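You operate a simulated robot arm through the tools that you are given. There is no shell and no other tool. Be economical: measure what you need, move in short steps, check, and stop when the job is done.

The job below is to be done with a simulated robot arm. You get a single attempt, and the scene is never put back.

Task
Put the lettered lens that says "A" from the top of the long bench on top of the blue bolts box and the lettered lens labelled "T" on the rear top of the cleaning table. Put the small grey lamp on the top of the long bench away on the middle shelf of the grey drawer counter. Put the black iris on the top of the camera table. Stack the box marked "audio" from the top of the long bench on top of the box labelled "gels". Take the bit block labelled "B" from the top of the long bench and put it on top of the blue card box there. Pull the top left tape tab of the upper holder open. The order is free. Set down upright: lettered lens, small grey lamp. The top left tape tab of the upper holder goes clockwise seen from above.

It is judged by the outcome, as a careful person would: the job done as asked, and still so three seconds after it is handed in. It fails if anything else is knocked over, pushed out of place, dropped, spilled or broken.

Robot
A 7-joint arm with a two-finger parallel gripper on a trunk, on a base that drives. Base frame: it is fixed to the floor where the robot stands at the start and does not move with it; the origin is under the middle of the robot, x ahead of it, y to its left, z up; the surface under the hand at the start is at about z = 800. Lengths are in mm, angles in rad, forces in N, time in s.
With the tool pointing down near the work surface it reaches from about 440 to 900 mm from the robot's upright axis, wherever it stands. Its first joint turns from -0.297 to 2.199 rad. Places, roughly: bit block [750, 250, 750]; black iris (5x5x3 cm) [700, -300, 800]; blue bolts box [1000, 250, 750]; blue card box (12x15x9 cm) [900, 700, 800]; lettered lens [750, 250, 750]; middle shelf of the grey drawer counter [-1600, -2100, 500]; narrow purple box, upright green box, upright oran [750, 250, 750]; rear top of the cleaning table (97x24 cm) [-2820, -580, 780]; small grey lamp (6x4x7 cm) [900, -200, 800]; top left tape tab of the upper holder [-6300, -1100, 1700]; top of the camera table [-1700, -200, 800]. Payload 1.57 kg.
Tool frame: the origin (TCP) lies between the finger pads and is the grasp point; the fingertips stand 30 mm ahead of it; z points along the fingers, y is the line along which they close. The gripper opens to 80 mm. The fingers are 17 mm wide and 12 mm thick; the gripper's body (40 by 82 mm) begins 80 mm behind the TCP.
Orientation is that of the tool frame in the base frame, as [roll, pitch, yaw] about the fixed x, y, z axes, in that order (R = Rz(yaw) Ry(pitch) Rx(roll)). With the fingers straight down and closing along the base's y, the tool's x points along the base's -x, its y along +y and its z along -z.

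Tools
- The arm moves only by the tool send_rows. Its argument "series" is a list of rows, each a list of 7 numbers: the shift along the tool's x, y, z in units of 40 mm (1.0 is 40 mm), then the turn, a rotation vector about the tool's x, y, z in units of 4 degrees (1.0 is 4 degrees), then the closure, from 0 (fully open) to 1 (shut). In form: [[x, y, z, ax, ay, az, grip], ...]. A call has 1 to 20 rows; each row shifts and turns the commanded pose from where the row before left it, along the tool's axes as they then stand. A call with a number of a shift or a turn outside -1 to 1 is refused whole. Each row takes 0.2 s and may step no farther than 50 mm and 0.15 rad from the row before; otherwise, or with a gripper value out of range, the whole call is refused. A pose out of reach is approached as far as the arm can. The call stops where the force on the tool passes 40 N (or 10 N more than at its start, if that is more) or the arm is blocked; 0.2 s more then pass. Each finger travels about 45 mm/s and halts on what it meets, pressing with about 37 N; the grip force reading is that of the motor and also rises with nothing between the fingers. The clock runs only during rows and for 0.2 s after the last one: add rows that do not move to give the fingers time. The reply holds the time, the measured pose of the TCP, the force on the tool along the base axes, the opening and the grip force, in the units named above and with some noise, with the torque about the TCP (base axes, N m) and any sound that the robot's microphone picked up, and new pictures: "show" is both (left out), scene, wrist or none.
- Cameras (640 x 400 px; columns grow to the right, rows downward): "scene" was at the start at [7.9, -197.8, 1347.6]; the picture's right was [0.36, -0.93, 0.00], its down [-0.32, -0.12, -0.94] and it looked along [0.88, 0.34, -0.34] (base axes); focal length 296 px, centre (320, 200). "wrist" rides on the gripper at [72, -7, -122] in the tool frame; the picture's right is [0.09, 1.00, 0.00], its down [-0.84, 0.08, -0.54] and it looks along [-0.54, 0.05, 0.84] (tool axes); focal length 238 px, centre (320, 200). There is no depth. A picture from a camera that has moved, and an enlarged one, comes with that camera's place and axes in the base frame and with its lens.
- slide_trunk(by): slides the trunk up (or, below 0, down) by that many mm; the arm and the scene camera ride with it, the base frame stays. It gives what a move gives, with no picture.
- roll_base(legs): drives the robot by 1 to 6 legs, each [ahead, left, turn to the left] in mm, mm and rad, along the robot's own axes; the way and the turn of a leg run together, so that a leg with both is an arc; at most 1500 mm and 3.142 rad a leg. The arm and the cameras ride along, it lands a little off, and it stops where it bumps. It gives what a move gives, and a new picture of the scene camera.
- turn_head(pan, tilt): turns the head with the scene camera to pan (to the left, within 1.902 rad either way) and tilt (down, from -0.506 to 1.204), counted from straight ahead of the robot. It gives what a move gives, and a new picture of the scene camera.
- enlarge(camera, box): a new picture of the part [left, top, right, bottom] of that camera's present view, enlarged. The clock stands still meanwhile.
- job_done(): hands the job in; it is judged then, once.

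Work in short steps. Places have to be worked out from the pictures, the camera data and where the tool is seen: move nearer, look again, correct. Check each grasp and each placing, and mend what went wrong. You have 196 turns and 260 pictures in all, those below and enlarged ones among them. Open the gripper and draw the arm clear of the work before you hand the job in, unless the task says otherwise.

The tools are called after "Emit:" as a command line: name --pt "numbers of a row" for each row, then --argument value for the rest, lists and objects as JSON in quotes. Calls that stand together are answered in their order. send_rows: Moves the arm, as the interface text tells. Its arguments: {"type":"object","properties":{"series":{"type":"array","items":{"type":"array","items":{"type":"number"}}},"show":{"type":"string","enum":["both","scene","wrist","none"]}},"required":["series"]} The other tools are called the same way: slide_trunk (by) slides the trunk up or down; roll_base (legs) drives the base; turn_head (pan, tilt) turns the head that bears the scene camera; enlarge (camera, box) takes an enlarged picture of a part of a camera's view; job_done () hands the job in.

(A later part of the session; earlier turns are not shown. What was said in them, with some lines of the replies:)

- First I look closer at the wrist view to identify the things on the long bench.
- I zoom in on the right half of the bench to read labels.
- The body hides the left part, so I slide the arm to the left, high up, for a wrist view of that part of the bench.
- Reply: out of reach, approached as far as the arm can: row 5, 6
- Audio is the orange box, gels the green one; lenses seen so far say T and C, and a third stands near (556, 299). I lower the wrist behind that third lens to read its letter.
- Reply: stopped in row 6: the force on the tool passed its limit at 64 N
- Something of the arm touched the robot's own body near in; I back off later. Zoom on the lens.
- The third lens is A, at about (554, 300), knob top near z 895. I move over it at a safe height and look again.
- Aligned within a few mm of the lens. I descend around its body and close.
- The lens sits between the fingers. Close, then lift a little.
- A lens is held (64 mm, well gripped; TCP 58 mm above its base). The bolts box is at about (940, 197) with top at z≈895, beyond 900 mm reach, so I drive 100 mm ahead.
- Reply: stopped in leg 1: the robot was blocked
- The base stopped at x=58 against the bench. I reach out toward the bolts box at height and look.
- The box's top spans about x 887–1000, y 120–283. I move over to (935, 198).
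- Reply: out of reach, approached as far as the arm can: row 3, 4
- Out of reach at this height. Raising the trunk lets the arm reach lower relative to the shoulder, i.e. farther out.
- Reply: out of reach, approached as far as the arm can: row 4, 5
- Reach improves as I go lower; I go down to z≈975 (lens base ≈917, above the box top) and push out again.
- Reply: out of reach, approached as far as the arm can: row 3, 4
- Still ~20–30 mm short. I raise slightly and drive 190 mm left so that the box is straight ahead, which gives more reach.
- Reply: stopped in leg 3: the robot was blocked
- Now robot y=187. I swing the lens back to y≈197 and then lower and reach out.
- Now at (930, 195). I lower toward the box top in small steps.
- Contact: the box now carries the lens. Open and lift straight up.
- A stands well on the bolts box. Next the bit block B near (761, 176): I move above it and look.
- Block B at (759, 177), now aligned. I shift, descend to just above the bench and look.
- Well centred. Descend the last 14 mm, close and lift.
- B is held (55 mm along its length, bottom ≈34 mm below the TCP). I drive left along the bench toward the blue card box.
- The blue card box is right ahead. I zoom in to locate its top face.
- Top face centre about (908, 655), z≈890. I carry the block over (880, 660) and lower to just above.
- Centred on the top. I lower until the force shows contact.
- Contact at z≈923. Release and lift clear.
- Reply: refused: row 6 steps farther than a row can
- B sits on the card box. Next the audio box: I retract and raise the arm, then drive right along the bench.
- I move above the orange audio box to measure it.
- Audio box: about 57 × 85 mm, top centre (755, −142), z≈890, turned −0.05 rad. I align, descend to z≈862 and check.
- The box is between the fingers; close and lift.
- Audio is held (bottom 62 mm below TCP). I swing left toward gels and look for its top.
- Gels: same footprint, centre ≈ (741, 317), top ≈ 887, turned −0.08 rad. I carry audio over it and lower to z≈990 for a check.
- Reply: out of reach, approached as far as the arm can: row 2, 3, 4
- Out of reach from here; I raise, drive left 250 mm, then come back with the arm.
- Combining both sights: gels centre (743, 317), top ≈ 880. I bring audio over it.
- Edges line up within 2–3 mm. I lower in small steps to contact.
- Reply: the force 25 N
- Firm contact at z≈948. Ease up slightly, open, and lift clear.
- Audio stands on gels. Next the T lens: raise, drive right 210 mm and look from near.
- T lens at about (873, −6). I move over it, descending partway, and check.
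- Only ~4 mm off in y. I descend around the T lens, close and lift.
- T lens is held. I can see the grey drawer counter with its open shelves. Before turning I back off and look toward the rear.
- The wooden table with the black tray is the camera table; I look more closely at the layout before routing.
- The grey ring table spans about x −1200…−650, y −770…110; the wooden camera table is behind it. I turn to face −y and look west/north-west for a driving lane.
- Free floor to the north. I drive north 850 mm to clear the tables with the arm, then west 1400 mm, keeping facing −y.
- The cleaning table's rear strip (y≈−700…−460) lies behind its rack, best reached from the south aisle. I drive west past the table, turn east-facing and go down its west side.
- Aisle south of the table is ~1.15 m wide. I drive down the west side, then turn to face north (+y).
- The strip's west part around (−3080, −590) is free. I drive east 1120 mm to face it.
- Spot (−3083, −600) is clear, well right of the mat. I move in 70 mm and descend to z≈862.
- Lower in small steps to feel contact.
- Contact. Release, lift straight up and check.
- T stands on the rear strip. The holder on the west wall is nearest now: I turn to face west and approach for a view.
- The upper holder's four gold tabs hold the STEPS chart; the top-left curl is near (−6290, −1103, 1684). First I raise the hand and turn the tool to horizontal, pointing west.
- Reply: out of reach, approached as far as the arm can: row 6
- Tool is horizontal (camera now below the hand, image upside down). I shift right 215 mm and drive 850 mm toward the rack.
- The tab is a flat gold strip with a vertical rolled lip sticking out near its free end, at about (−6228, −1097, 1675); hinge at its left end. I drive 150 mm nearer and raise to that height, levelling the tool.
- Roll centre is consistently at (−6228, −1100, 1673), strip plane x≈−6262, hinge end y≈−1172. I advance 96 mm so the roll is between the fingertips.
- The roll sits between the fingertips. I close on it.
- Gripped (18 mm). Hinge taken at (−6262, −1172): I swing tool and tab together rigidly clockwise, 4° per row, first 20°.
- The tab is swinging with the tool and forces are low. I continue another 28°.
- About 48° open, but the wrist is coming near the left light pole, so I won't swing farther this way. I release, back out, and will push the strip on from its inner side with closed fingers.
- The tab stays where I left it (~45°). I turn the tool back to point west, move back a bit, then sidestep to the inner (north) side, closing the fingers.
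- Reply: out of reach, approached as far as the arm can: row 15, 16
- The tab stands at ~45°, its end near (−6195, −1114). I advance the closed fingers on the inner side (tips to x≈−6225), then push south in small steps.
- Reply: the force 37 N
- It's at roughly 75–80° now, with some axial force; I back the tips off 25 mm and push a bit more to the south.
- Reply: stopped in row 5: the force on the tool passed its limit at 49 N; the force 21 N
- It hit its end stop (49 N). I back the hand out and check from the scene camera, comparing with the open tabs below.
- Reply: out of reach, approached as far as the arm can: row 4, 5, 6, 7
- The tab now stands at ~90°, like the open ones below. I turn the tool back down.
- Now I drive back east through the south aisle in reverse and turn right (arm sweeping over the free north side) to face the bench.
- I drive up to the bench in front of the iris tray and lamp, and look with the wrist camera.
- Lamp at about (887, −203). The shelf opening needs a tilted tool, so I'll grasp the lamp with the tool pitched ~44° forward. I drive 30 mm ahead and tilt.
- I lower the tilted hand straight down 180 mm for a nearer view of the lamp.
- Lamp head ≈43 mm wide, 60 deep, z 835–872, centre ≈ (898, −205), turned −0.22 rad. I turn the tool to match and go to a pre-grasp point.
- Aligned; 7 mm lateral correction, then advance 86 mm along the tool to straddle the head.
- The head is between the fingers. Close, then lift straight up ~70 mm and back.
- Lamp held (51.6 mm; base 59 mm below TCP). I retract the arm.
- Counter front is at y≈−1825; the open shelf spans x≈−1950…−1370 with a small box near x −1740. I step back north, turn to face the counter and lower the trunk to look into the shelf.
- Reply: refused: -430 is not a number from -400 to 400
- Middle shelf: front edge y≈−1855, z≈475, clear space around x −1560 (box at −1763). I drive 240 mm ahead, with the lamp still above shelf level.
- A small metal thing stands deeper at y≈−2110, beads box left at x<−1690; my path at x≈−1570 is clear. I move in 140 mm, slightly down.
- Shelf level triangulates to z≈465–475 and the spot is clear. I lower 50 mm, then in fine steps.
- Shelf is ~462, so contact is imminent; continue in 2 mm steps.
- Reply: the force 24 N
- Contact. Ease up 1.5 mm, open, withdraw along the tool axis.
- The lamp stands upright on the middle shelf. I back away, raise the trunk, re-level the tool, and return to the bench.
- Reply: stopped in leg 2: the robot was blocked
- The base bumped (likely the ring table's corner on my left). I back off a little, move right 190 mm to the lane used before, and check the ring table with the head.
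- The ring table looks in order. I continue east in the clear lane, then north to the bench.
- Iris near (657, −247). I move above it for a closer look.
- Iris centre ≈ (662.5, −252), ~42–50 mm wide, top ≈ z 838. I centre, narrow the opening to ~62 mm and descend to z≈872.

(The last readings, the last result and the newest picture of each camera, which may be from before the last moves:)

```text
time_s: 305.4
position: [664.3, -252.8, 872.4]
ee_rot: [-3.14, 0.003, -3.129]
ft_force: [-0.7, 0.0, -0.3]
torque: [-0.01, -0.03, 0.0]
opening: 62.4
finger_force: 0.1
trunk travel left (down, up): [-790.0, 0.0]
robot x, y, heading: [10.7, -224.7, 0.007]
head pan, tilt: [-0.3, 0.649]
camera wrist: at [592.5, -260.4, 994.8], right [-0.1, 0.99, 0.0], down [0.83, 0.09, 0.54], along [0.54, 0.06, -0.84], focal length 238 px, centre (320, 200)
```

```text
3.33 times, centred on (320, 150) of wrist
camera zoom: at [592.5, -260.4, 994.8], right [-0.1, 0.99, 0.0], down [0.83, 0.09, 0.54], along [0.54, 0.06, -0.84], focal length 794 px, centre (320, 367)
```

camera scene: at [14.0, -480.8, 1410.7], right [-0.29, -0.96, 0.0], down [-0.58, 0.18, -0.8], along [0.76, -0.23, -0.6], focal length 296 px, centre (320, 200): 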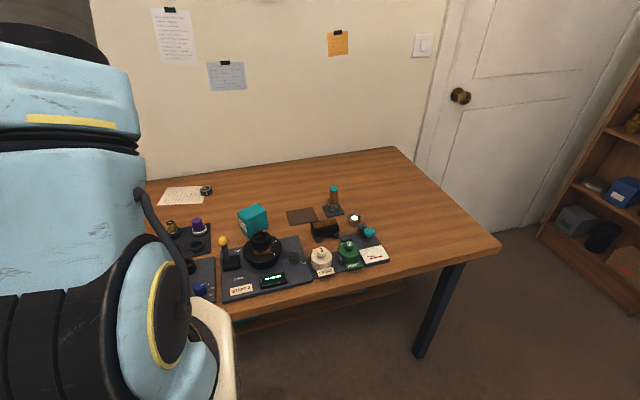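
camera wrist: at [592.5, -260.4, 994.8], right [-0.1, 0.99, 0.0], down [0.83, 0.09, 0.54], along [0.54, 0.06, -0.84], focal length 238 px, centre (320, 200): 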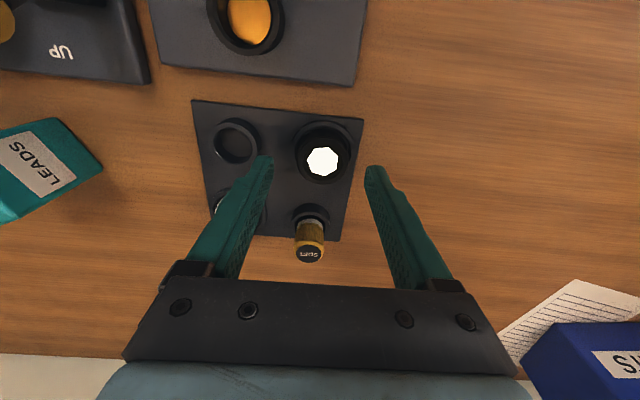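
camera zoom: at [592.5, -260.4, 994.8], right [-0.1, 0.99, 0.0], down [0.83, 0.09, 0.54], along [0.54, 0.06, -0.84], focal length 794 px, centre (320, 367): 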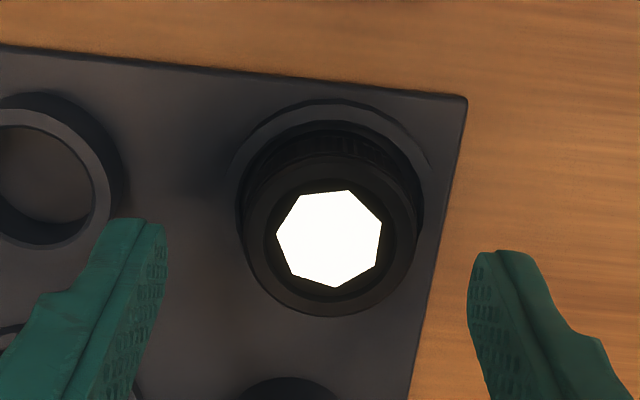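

Centre correction 2–3 mm; descend to tips ≈ z 820 (above the socket ring) and close.

Emit:
send_rows --pt "0.05 0.07 0.4 0 0 0 0.22" --pt "0 0 0.15 0 0 0 0.22" --pt "0 0 0 0 0 0 0.4" --pt "0 0 0 0 0 0 0.6" --pt "0 0 0 0 0 0 1" --pt "0 0 0 0 0 0 1" --pt "0 0 0 0 0 0 1" --show "wrist"

Emit:
enlarge --camera "wrist" --box '[240, 90, 400, 210]'

```text
time_s: 307.0
position: [664.1, -248.8, 849.5]
ee_rot: [-3.14, 0.004, -3.129]
ft_force: [0.6, -0.9, 1.1]
torque: [-0.01, -0.02, 0.0]
opening: 40.0
finger_force: 37.1
trunk travel left (down, up): [-790.0, 0.0]
robot x, y, heading: [12.5, -224.4, 0.008]
head pan, tilt: [-0.3, 0.649]
camera wrist: at [590.9, -257.6, 972.9], right [-0.1, 0.99, 0.0], down [0.83, 0.09, 0.54], along [0.54, 0.06, -0.84], focal length 238 px, centre (320, 200)
```

wrist: 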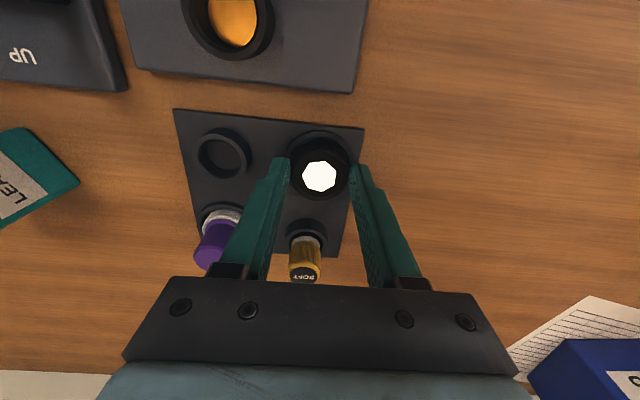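

```text
3.33 times, centred on (320, 150) of wrist
camera zoom: at [590.9, -257.6, 972.9], right [-0.1, 0.99, 0.0], down [0.83, 0.09, 0.54], along [0.54, 0.06, -0.84], focal length 794 px, centre (320, 367)
```

zoom: 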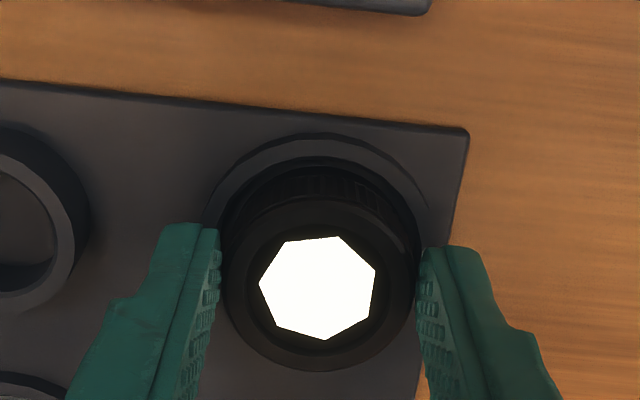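

Gripped the iris at 40 mm, above the ring. Lift straight up and check.

Emit:
send_rows --pt "0 0 -0.25 0 0 0 1" --pt "0 0 -0.4 0 0 0 1" --pt "0 0 -0.8 0 0 0 1" --pt "0 0 -0.9 0 0 0 1" --pt "0 0 -0.9 0 0 0 1" --show "wrist"

Emit:
enlarge --camera "wrist" --box '[240, 60, 400, 220]'

```text
time_s: 308.2
position: [662.5, -248.3, 978.9]
ee_rot: [-3.139, 0.003, -3.13]
ft_force: [0.5, -1.0, -0.8]
torque: [-0.03, 0.02, 0.0]
opening: 40.4
finger_force: 37.3
trunk travel left (down, up): [-790.0, 0.0]
robot x, y, heading: [7.7, -226.5, 0.008]
head pan, tilt: [-0.3, 0.649]
camera wrist: at [590.8, -256.7, 1102.2], right [-0.1, 0.99, 0.0], down [0.84, 0.09, 0.54], along [0.54, 0.06, -0.84], focal length 238 px, centre (320, 200)
```

wrist: 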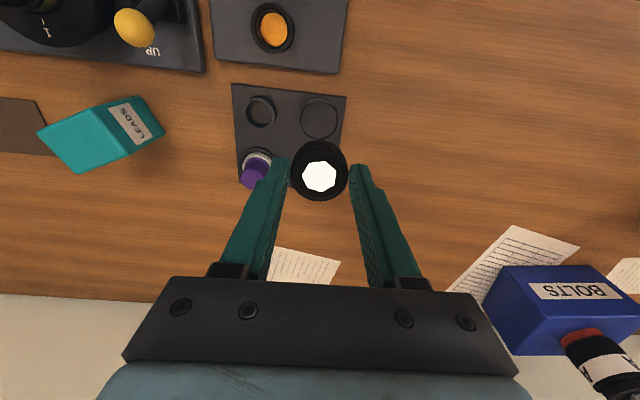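

```text
2.50 times, centred on (320, 140) of wrist
camera zoom: at [590.8, -256.7, 1102.2], right [-0.1, 0.99, 0.0], down [0.84, 0.09, 0.54], along [0.54, 0.06, -0.84], focal length 596 px, centre (320, 350)
```

zoom: 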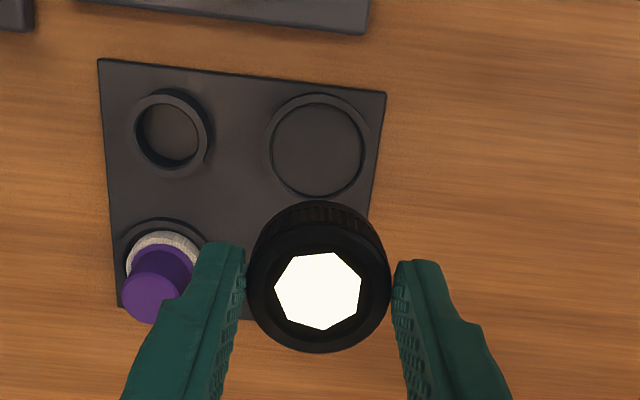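

Iris held (bottom ≈44 mm below TCP). I raise and retract, back off, turn to face −y, and drive north around the ring table then west to the camera table's north side.

Emit:
send_rows --pt "0.6 0 -0.7 0 0 0 1" --pt "0.6 0 -0.7 0 0 0 1" --pt "0.6 0 -0.7 0 0 0 1" --pt "0 0 -0.7 0 0 0 1" --show "none"

Emit:
roll_base --legs '[[-140, 0, 0], [0, 0, -1.578], [-1080, 0, 0], [0, -1480, 0]]'

Emit:
turn_head --pan -0.3 --tilt 0.6

```text
time_s: 309.2
position: [590.2, -250.1, 1092.0]
ee_rot: [-3.139, 0.002, -3.13]
ft_force: [0.5, 0.1, -1.2]
torque: [-0.02, 0.02, 0.03]
opening: 40.2
finger_force: 36.7
trunk travel left (down, up): [-790.0, 0.0]
robot x, y, heading: [8.4, -223.0, 0.007]
head pan, tilt: [-0.3, 0.649]
```

```text
time_s: 326.4
position: [-1635.2, 296.1, 1092.1]
ee_rot: [-3.139, 0.003, 1.556]
ft_force: [0.1, 0.3, -1.2]
torque: [-0.02, -0.01, 0.0]
opening: 40.3
finger_force: 36.7
trunk travel left (down, up): [-790.0, 0.0]
robot x, y, heading: [-1594.2, 873.7, -1.593]
head pan, tilt: [-0.3, 0.649]
camera scene: at [-1847.8, 877.6, 1410.6], right [-0.95, 0.32, 0.0], down [0.19, 0.57, -0.8], along [-0.25, -0.76, -0.6], focal length 296 px, centre (320, 200)
```

scene: 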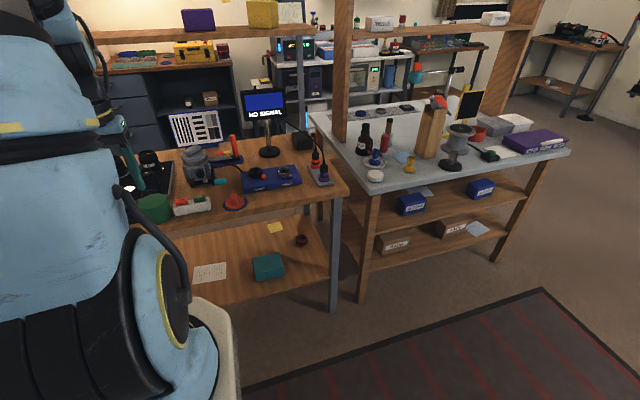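

```text
time_s: 327.0
position: [-1634.4, 295.6, 1092.0]
ee_rot: [-3.139, 0.001, 1.556]
ft_force: [0.0, 0.1, -0.3]
torque: [-0.01, 0.0, 0.0]
opening: 40.2
finger_force: 36.4
trunk travel left (down, up): [-790.0, 0.0]
robot x, y, heading: [-1596.4, 875.2, -1.594]
head pan, tilt: [-0.3, 0.6]
camera scene: at [-1848.3, 876.1, 1414.9], right [-0.95, 0.32, 0.0], down [0.18, 0.54, -0.82], along [-0.26, -0.78, -0.57], focal length 296 px, centre (320, 200)
```

scene: 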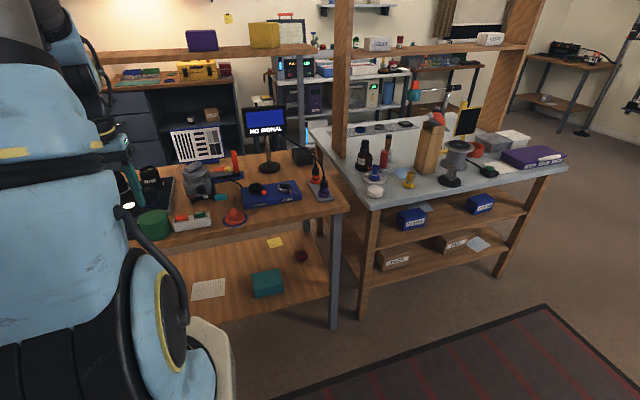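

Emit:
send_rows --pt "-0.6 0 0 0 0 0 1" --pt "-0.6 0 0 0 0 0 1" --pt "-0.6 0 0 0 0 0 1" --show "wrist"

Emit:
enlarge --camera "scene" --box '[100, 90, 360, 260]'

```text
time_s: 327.8
position: [-1636.0, 223.6, 1092.4]
ee_rot: [-3.141, 0.002, 1.557]
ft_force: [-0.8, -0.2, 0.0]
torque: [-0.01, -0.01, 0.0]
opening: 40.1
finger_force: 36.8
trunk travel left (down, up): [-790.0, 0.0]
robot x, y, heading: [-1596.1, 876.5, -1.592]
head pan, tilt: [-0.3, 0.6]
camera wrist: at [-1641.5, 295.4, 1214.9], right [1.0, 0.08, 0.0], down [0.07, -0.84, 0.54], along [0.04, -0.54, -0.84], focal length 238 px, centre (320, 200)
```

wrist: 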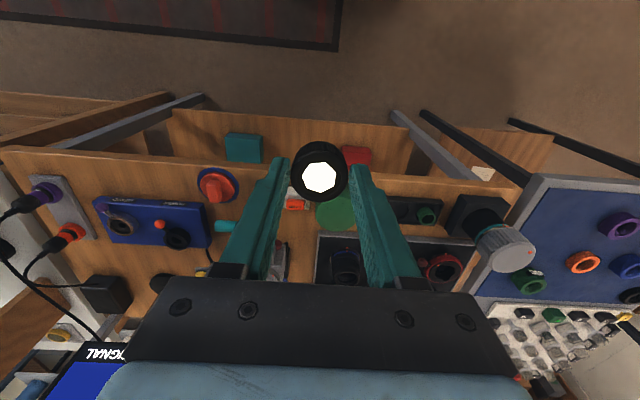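

```text
2.35 times, centred on (230, 175) of scene
camera zoom: at [-1848.3, 876.5, 1414.9], right [-0.95, 0.32, 0.0], down [0.18, 0.54, -0.83], along [-0.26, -0.78, -0.56], focal length 696 px, centre (532, 259)
```

zoom: 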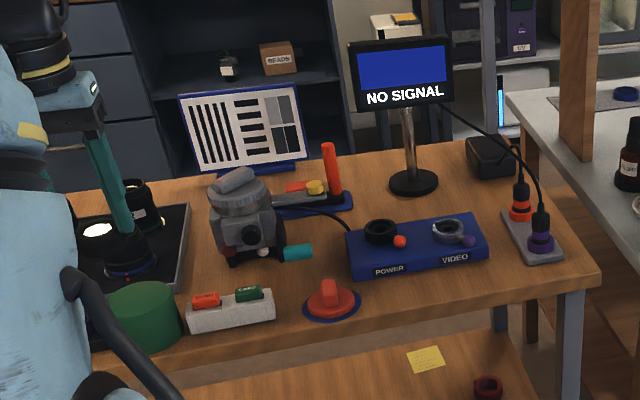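

The strip in front of the blue power box, around (−1985, 50), is free (front edge y≈95, box from y≈0). I drive west 350 mm and 100 mm nearer, then look.

Emit:
roll_base --legs '[[0, -350, 0], [100, 0, 0]]'

Emit:
send_rows --pt "0 0 0.6 0 0 0 1" --pt "0 0 0.6 0 0 0 1" --show "wrist"

Emit:
enlarge --camera "wrist" --box '[160, 60, 480, 260]'

```text
time_s: 330.8
position: [-1991.0, 131.3, 1093.3]
ee_rot: [-3.137, 0.002, 1.553]
ft_force: [0.1, 0.7, -0.5]
torque: [0.01, -0.02, 0.02]
opening: 40.5
finger_force: 37.2
trunk travel left (down, up): [-790.0, 0.0]
robot x, y, heading: [-1949.7, 783.7, -1.594]
head pan, tilt: [-0.3, 0.6]
camera scene: at [-2201.7, 784.7, 1414.9], right [-0.95, 0.32, 0.0], down [0.18, 0.54, -0.83], along [-0.26, -0.78, -0.56], focal length 296 px, centre (320, 200)
```

scene: 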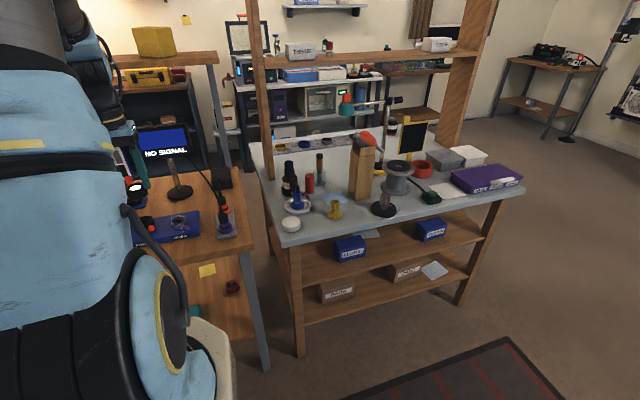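

```text
time_s: 331.4
position: [-1993.2, 130.6, 1044.5]
ee_rot: [-3.139, 0.002, 1.555]
ft_force: [-0.4, -0.7, -0.7]
torque: [0.01, 0.0, -0.02]
opening: 40.2
finger_force: 36.4
trunk travel left (down, up): [-790.0, 0.0]
robot x, y, heading: [-1945.2, 782.6, -1.596]
head pan, tilt: [-0.3, 0.6]
camera wrist: at [-1997.2, 202.7, 1166.6], right [1.0, 0.08, 0.0], down [0.06, -0.84, 0.54], along [0.04, -0.54, -0.84], focal length 238 px, centre (320, 200)
```

wrist: 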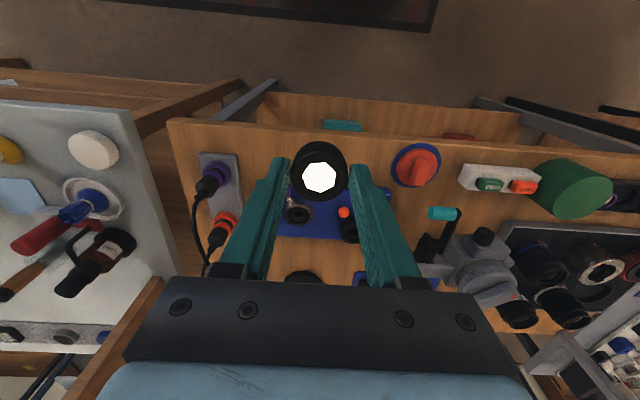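

```text
2.00 times, centred on (320, 160) of wrist
camera zoom: at [-1997.2, 202.7, 1166.6], right [1.0, 0.08, 0.0], down [0.06, -0.84, 0.54], along [0.04, -0.54, -0.84], focal length 477 px, centre (320, 280)
```

zoom: 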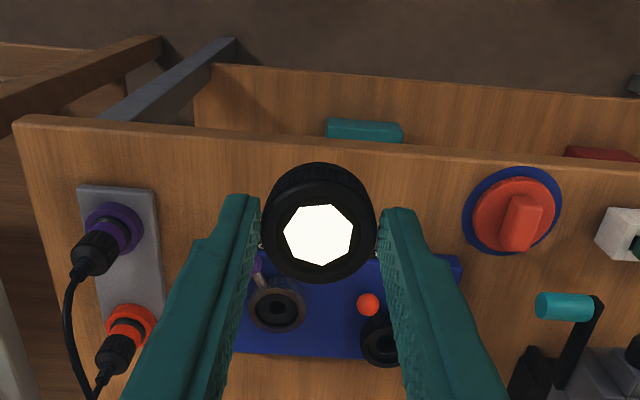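

Room check: strip y −4…87 at x≈−1990. I move to y≈42 and descend to z≈868.

Emit:
send_rows --pt "-0.8 0 0.4 0 0 0 1" --pt "-0.8 0 0.4 0 0 0 1" --pt "-0.6 0 0.6 0 0 0 1" --pt "0 0 0.9 0 0 0 1" --pt "0 0 0.9 0 0 0 1" --pt "0 0 0.9 0 0 0 1" --pt "0 0 0.3 0 0 0 1" --show "wrist"

Emit:
enlarge --camera "wrist" --box '[200, 60, 440, 220]'

```text
time_s: 333.0
position: [-1992.2, 42.7, 867.5]
ee_rot: [-3.139, 0.002, 1.553]
ft_force: [-0.8, 0.6, -0.9]
torque: [0.01, 0.0, 0.0]
opening: 40.1
finger_force: 36.5
trunk travel left (down, up): [-790.0, 0.0]
robot x, y, heading: [-1950.0, 782.8, -1.594]
head pan, tilt: [-0.3, 0.6]
camera wrist: at [-1998.5, 114.5, 990.5], right [1.0, 0.08, 0.0], down [0.06, -0.84, 0.54], along [0.04, -0.54, -0.84], focal length 238 px, centre (320, 200)
```

wrist: 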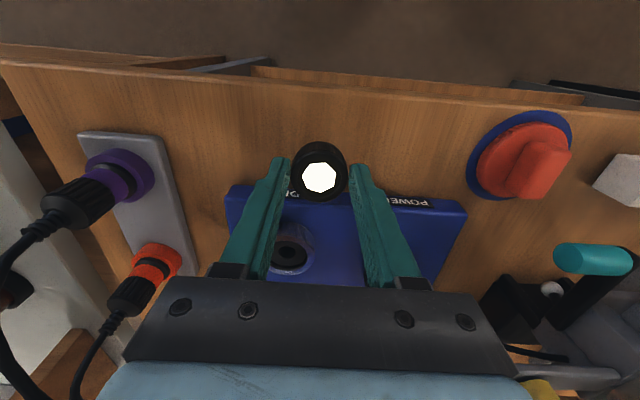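

```text
2.50 times, centred on (320, 140) of wrist
camera zoom: at [-1998.5, 114.5, 990.5], right [1.0, 0.08, 0.0], down [0.06, -0.84, 0.54], along [0.04, -0.54, -0.84], focal length 596 px, centre (320, 350)
```

zoom: 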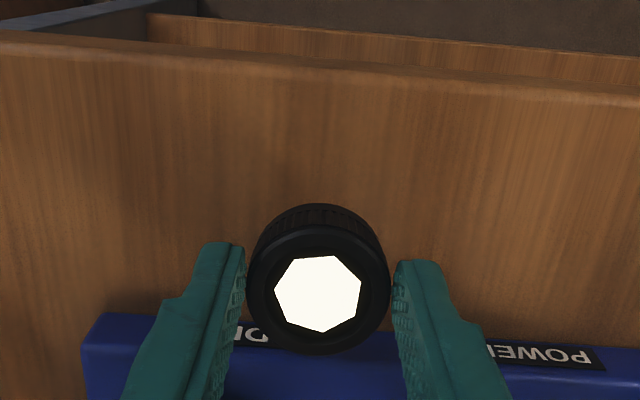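

Midway between edge and box. Lower to contact in small steps.

Emit:
send_rows --pt "0 0 0.3 0 0 0 1" --pt "0 0 0.12 0 0 0 1" --pt "0 0 0.08 0 0 0 1" --show "none"

```text
time_s: 333.8
position: [-1991.5, 42.3, 848.4]
ee_rot: [-3.14, 0.001, 1.553]
ft_force: [0.1, 0.5, 0.4]
torque: [-0.02, 0.03, 0.01]
opening: 40.1
finger_force: 37.3
trunk travel left (down, up): [-790.0, 0.0]
robot x, y, heading: [-1941.9, 779.5, -1.593]
head pan, tilt: [-0.3, 0.6]
```

Emit:
send_rows --pt "0 0 0.05 0 0 0 1" --pt "0 0 0.05 0 0 0 1" --pt "0 0 0 0 0 0 1" --show "none"

```text
time_s: 334.6
position: [-1993.4, 42.4, 846.6]
ee_rot: [-3.14, 0.003, 1.553]
ft_force: [-0.6, 5.0, 21.1]
torque: [0.18, -0.01, -0.03]
opening: 40.3
finger_force: 37.1
trunk travel left (down, up): [-790.0, 0.0]
robot x, y, heading: [-1945.1, 788.0, -1.594]
head pan, tilt: [-0.3, 0.6]
```

Contact. Ease, open gently and lift clear.

Emit:
send_rows --pt "0 0 -0.04 0 0 0 1" --pt "0 0 0 0 0 0 0.4" --pt "0 0 0 0 0 0 0.25" --pt "0 0 -0.3 0 0 0 0.25" --pt "0 0 -0.8 0 0 0 0.25" --pt "0 0 -0.9 0 0 0 0.1" --pt "0 0 -0.9 0 0 0 0" --pt "0.5 0 -0.8 0 0 0 0" --pt "0.9 0 -0.3 0 0 0 0" --pt "0.9 0 0 0 0 0 0" --show "wrist"

```text
time_s: 336.8
position: [-1990.6, 135.6, 1005.9]
ee_rot: [-3.139, 0.002, 1.552]
ft_force: [-0.1, -1.5, 0.4]
torque: [0.02, -0.01, -0.01]
opening: 80.0
finger_force: 0.1
trunk travel left (down, up): [-790.0, 0.0]
robot x, y, heading: [-1948.4, 785.8, -1.592]
head pan, tilt: [-0.3, 0.6]
camera wrist: at [-1996.7, 207.0, 1127.6], right [1.0, 0.08, 0.0], down [0.06, -0.84, 0.54], along [0.04, -0.54, -0.84], focal length 238 px, centre (320, 200)
```

wrist: 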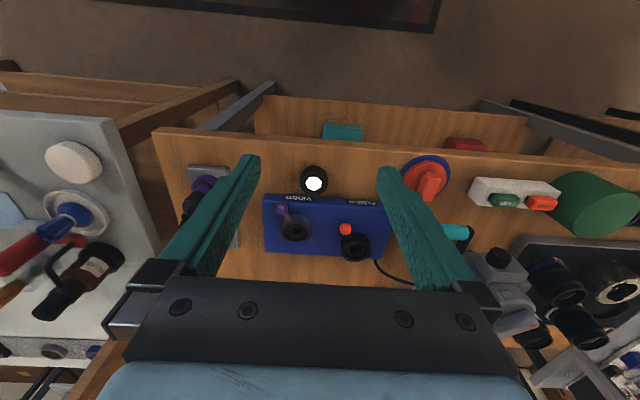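

The iris stands on the camera table. I back the robot clear and take one last look at the table.

Emit:
roll_base --legs '[[-250, 0, 0]]'

Emit:
enlarge --camera "scene" --box '[120, 60, 480, 285]'

```text
time_s: 338.6
position: [-1984.3, 385.6, 1006.2]
ee_rot: [-3.139, 0.001, 1.555]
ft_force: [0.0, 1.1, 0.8]
torque: [-0.01, 0.02, -0.02]
opening: 79.9
finger_force: 0.0
trunk travel left (down, up): [-790.0, 0.0]
robot x, y, heading: [-1941.5, 1034.5, -1.593]
head pan, tilt: [-0.3, 0.6]
camera scene: at [-2195.8, 1034.3, 1414.9], right [-0.95, 0.32, 0.0], down [0.18, 0.54, -0.83], along [-0.26, -0.78, -0.56], focal length 296 px, centre (320, 200)
```

scene: 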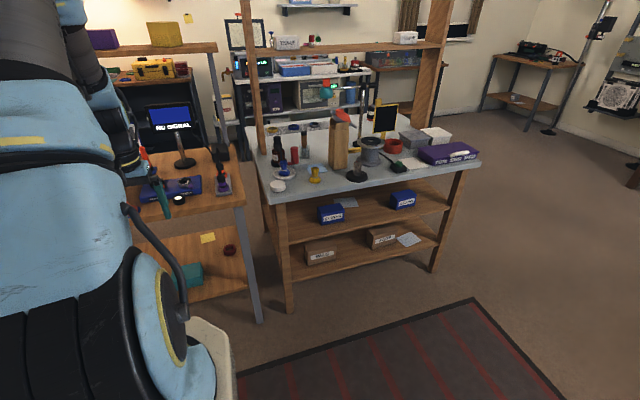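

```text
1.78 times, centred on (300, 172) of scene
camera zoom: at [-2195.8, 1034.3, 1414.9], right [-0.95, 0.32, 0.0], down [0.18, 0.54, -0.83], along [-0.26, -0.78, -0.56], focal length 526 px, centre (356, 249)
```

zoom: 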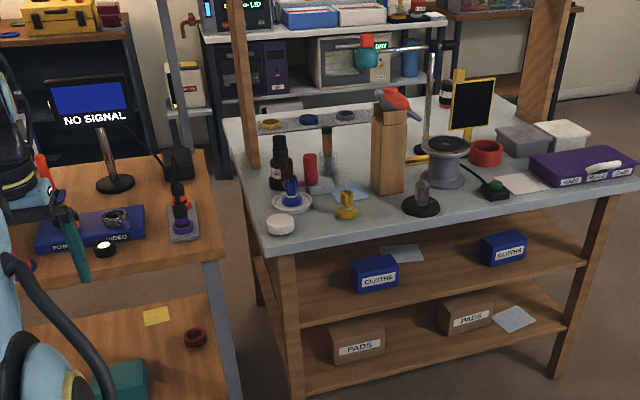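

All parts are done, the gripper is open and the arm is clear; I hand the job in.

Emit:
job_done

```text
The job is handed in.
```

I did all seven parts, and the job is handed in.

- **Lens A:** on top of the blue bolts box, upright.
- **Lens T:** on the rear top of the cleaning table, upright.
- **Small grey lamp:** on the middle shelf of the grey drawer counter, upright.
- **Black iris:** on the top of the camera table.
- **Audio box:** stacked on the gels box.
- **Bit block B:** on the blue card box.
- **Top left tape tab:** swung clockwise to about 90°, where it met its stop.

On the way back to the bench, the base bumped something, probably the table with the coloured rings. That table looked undisturbed when I checked.
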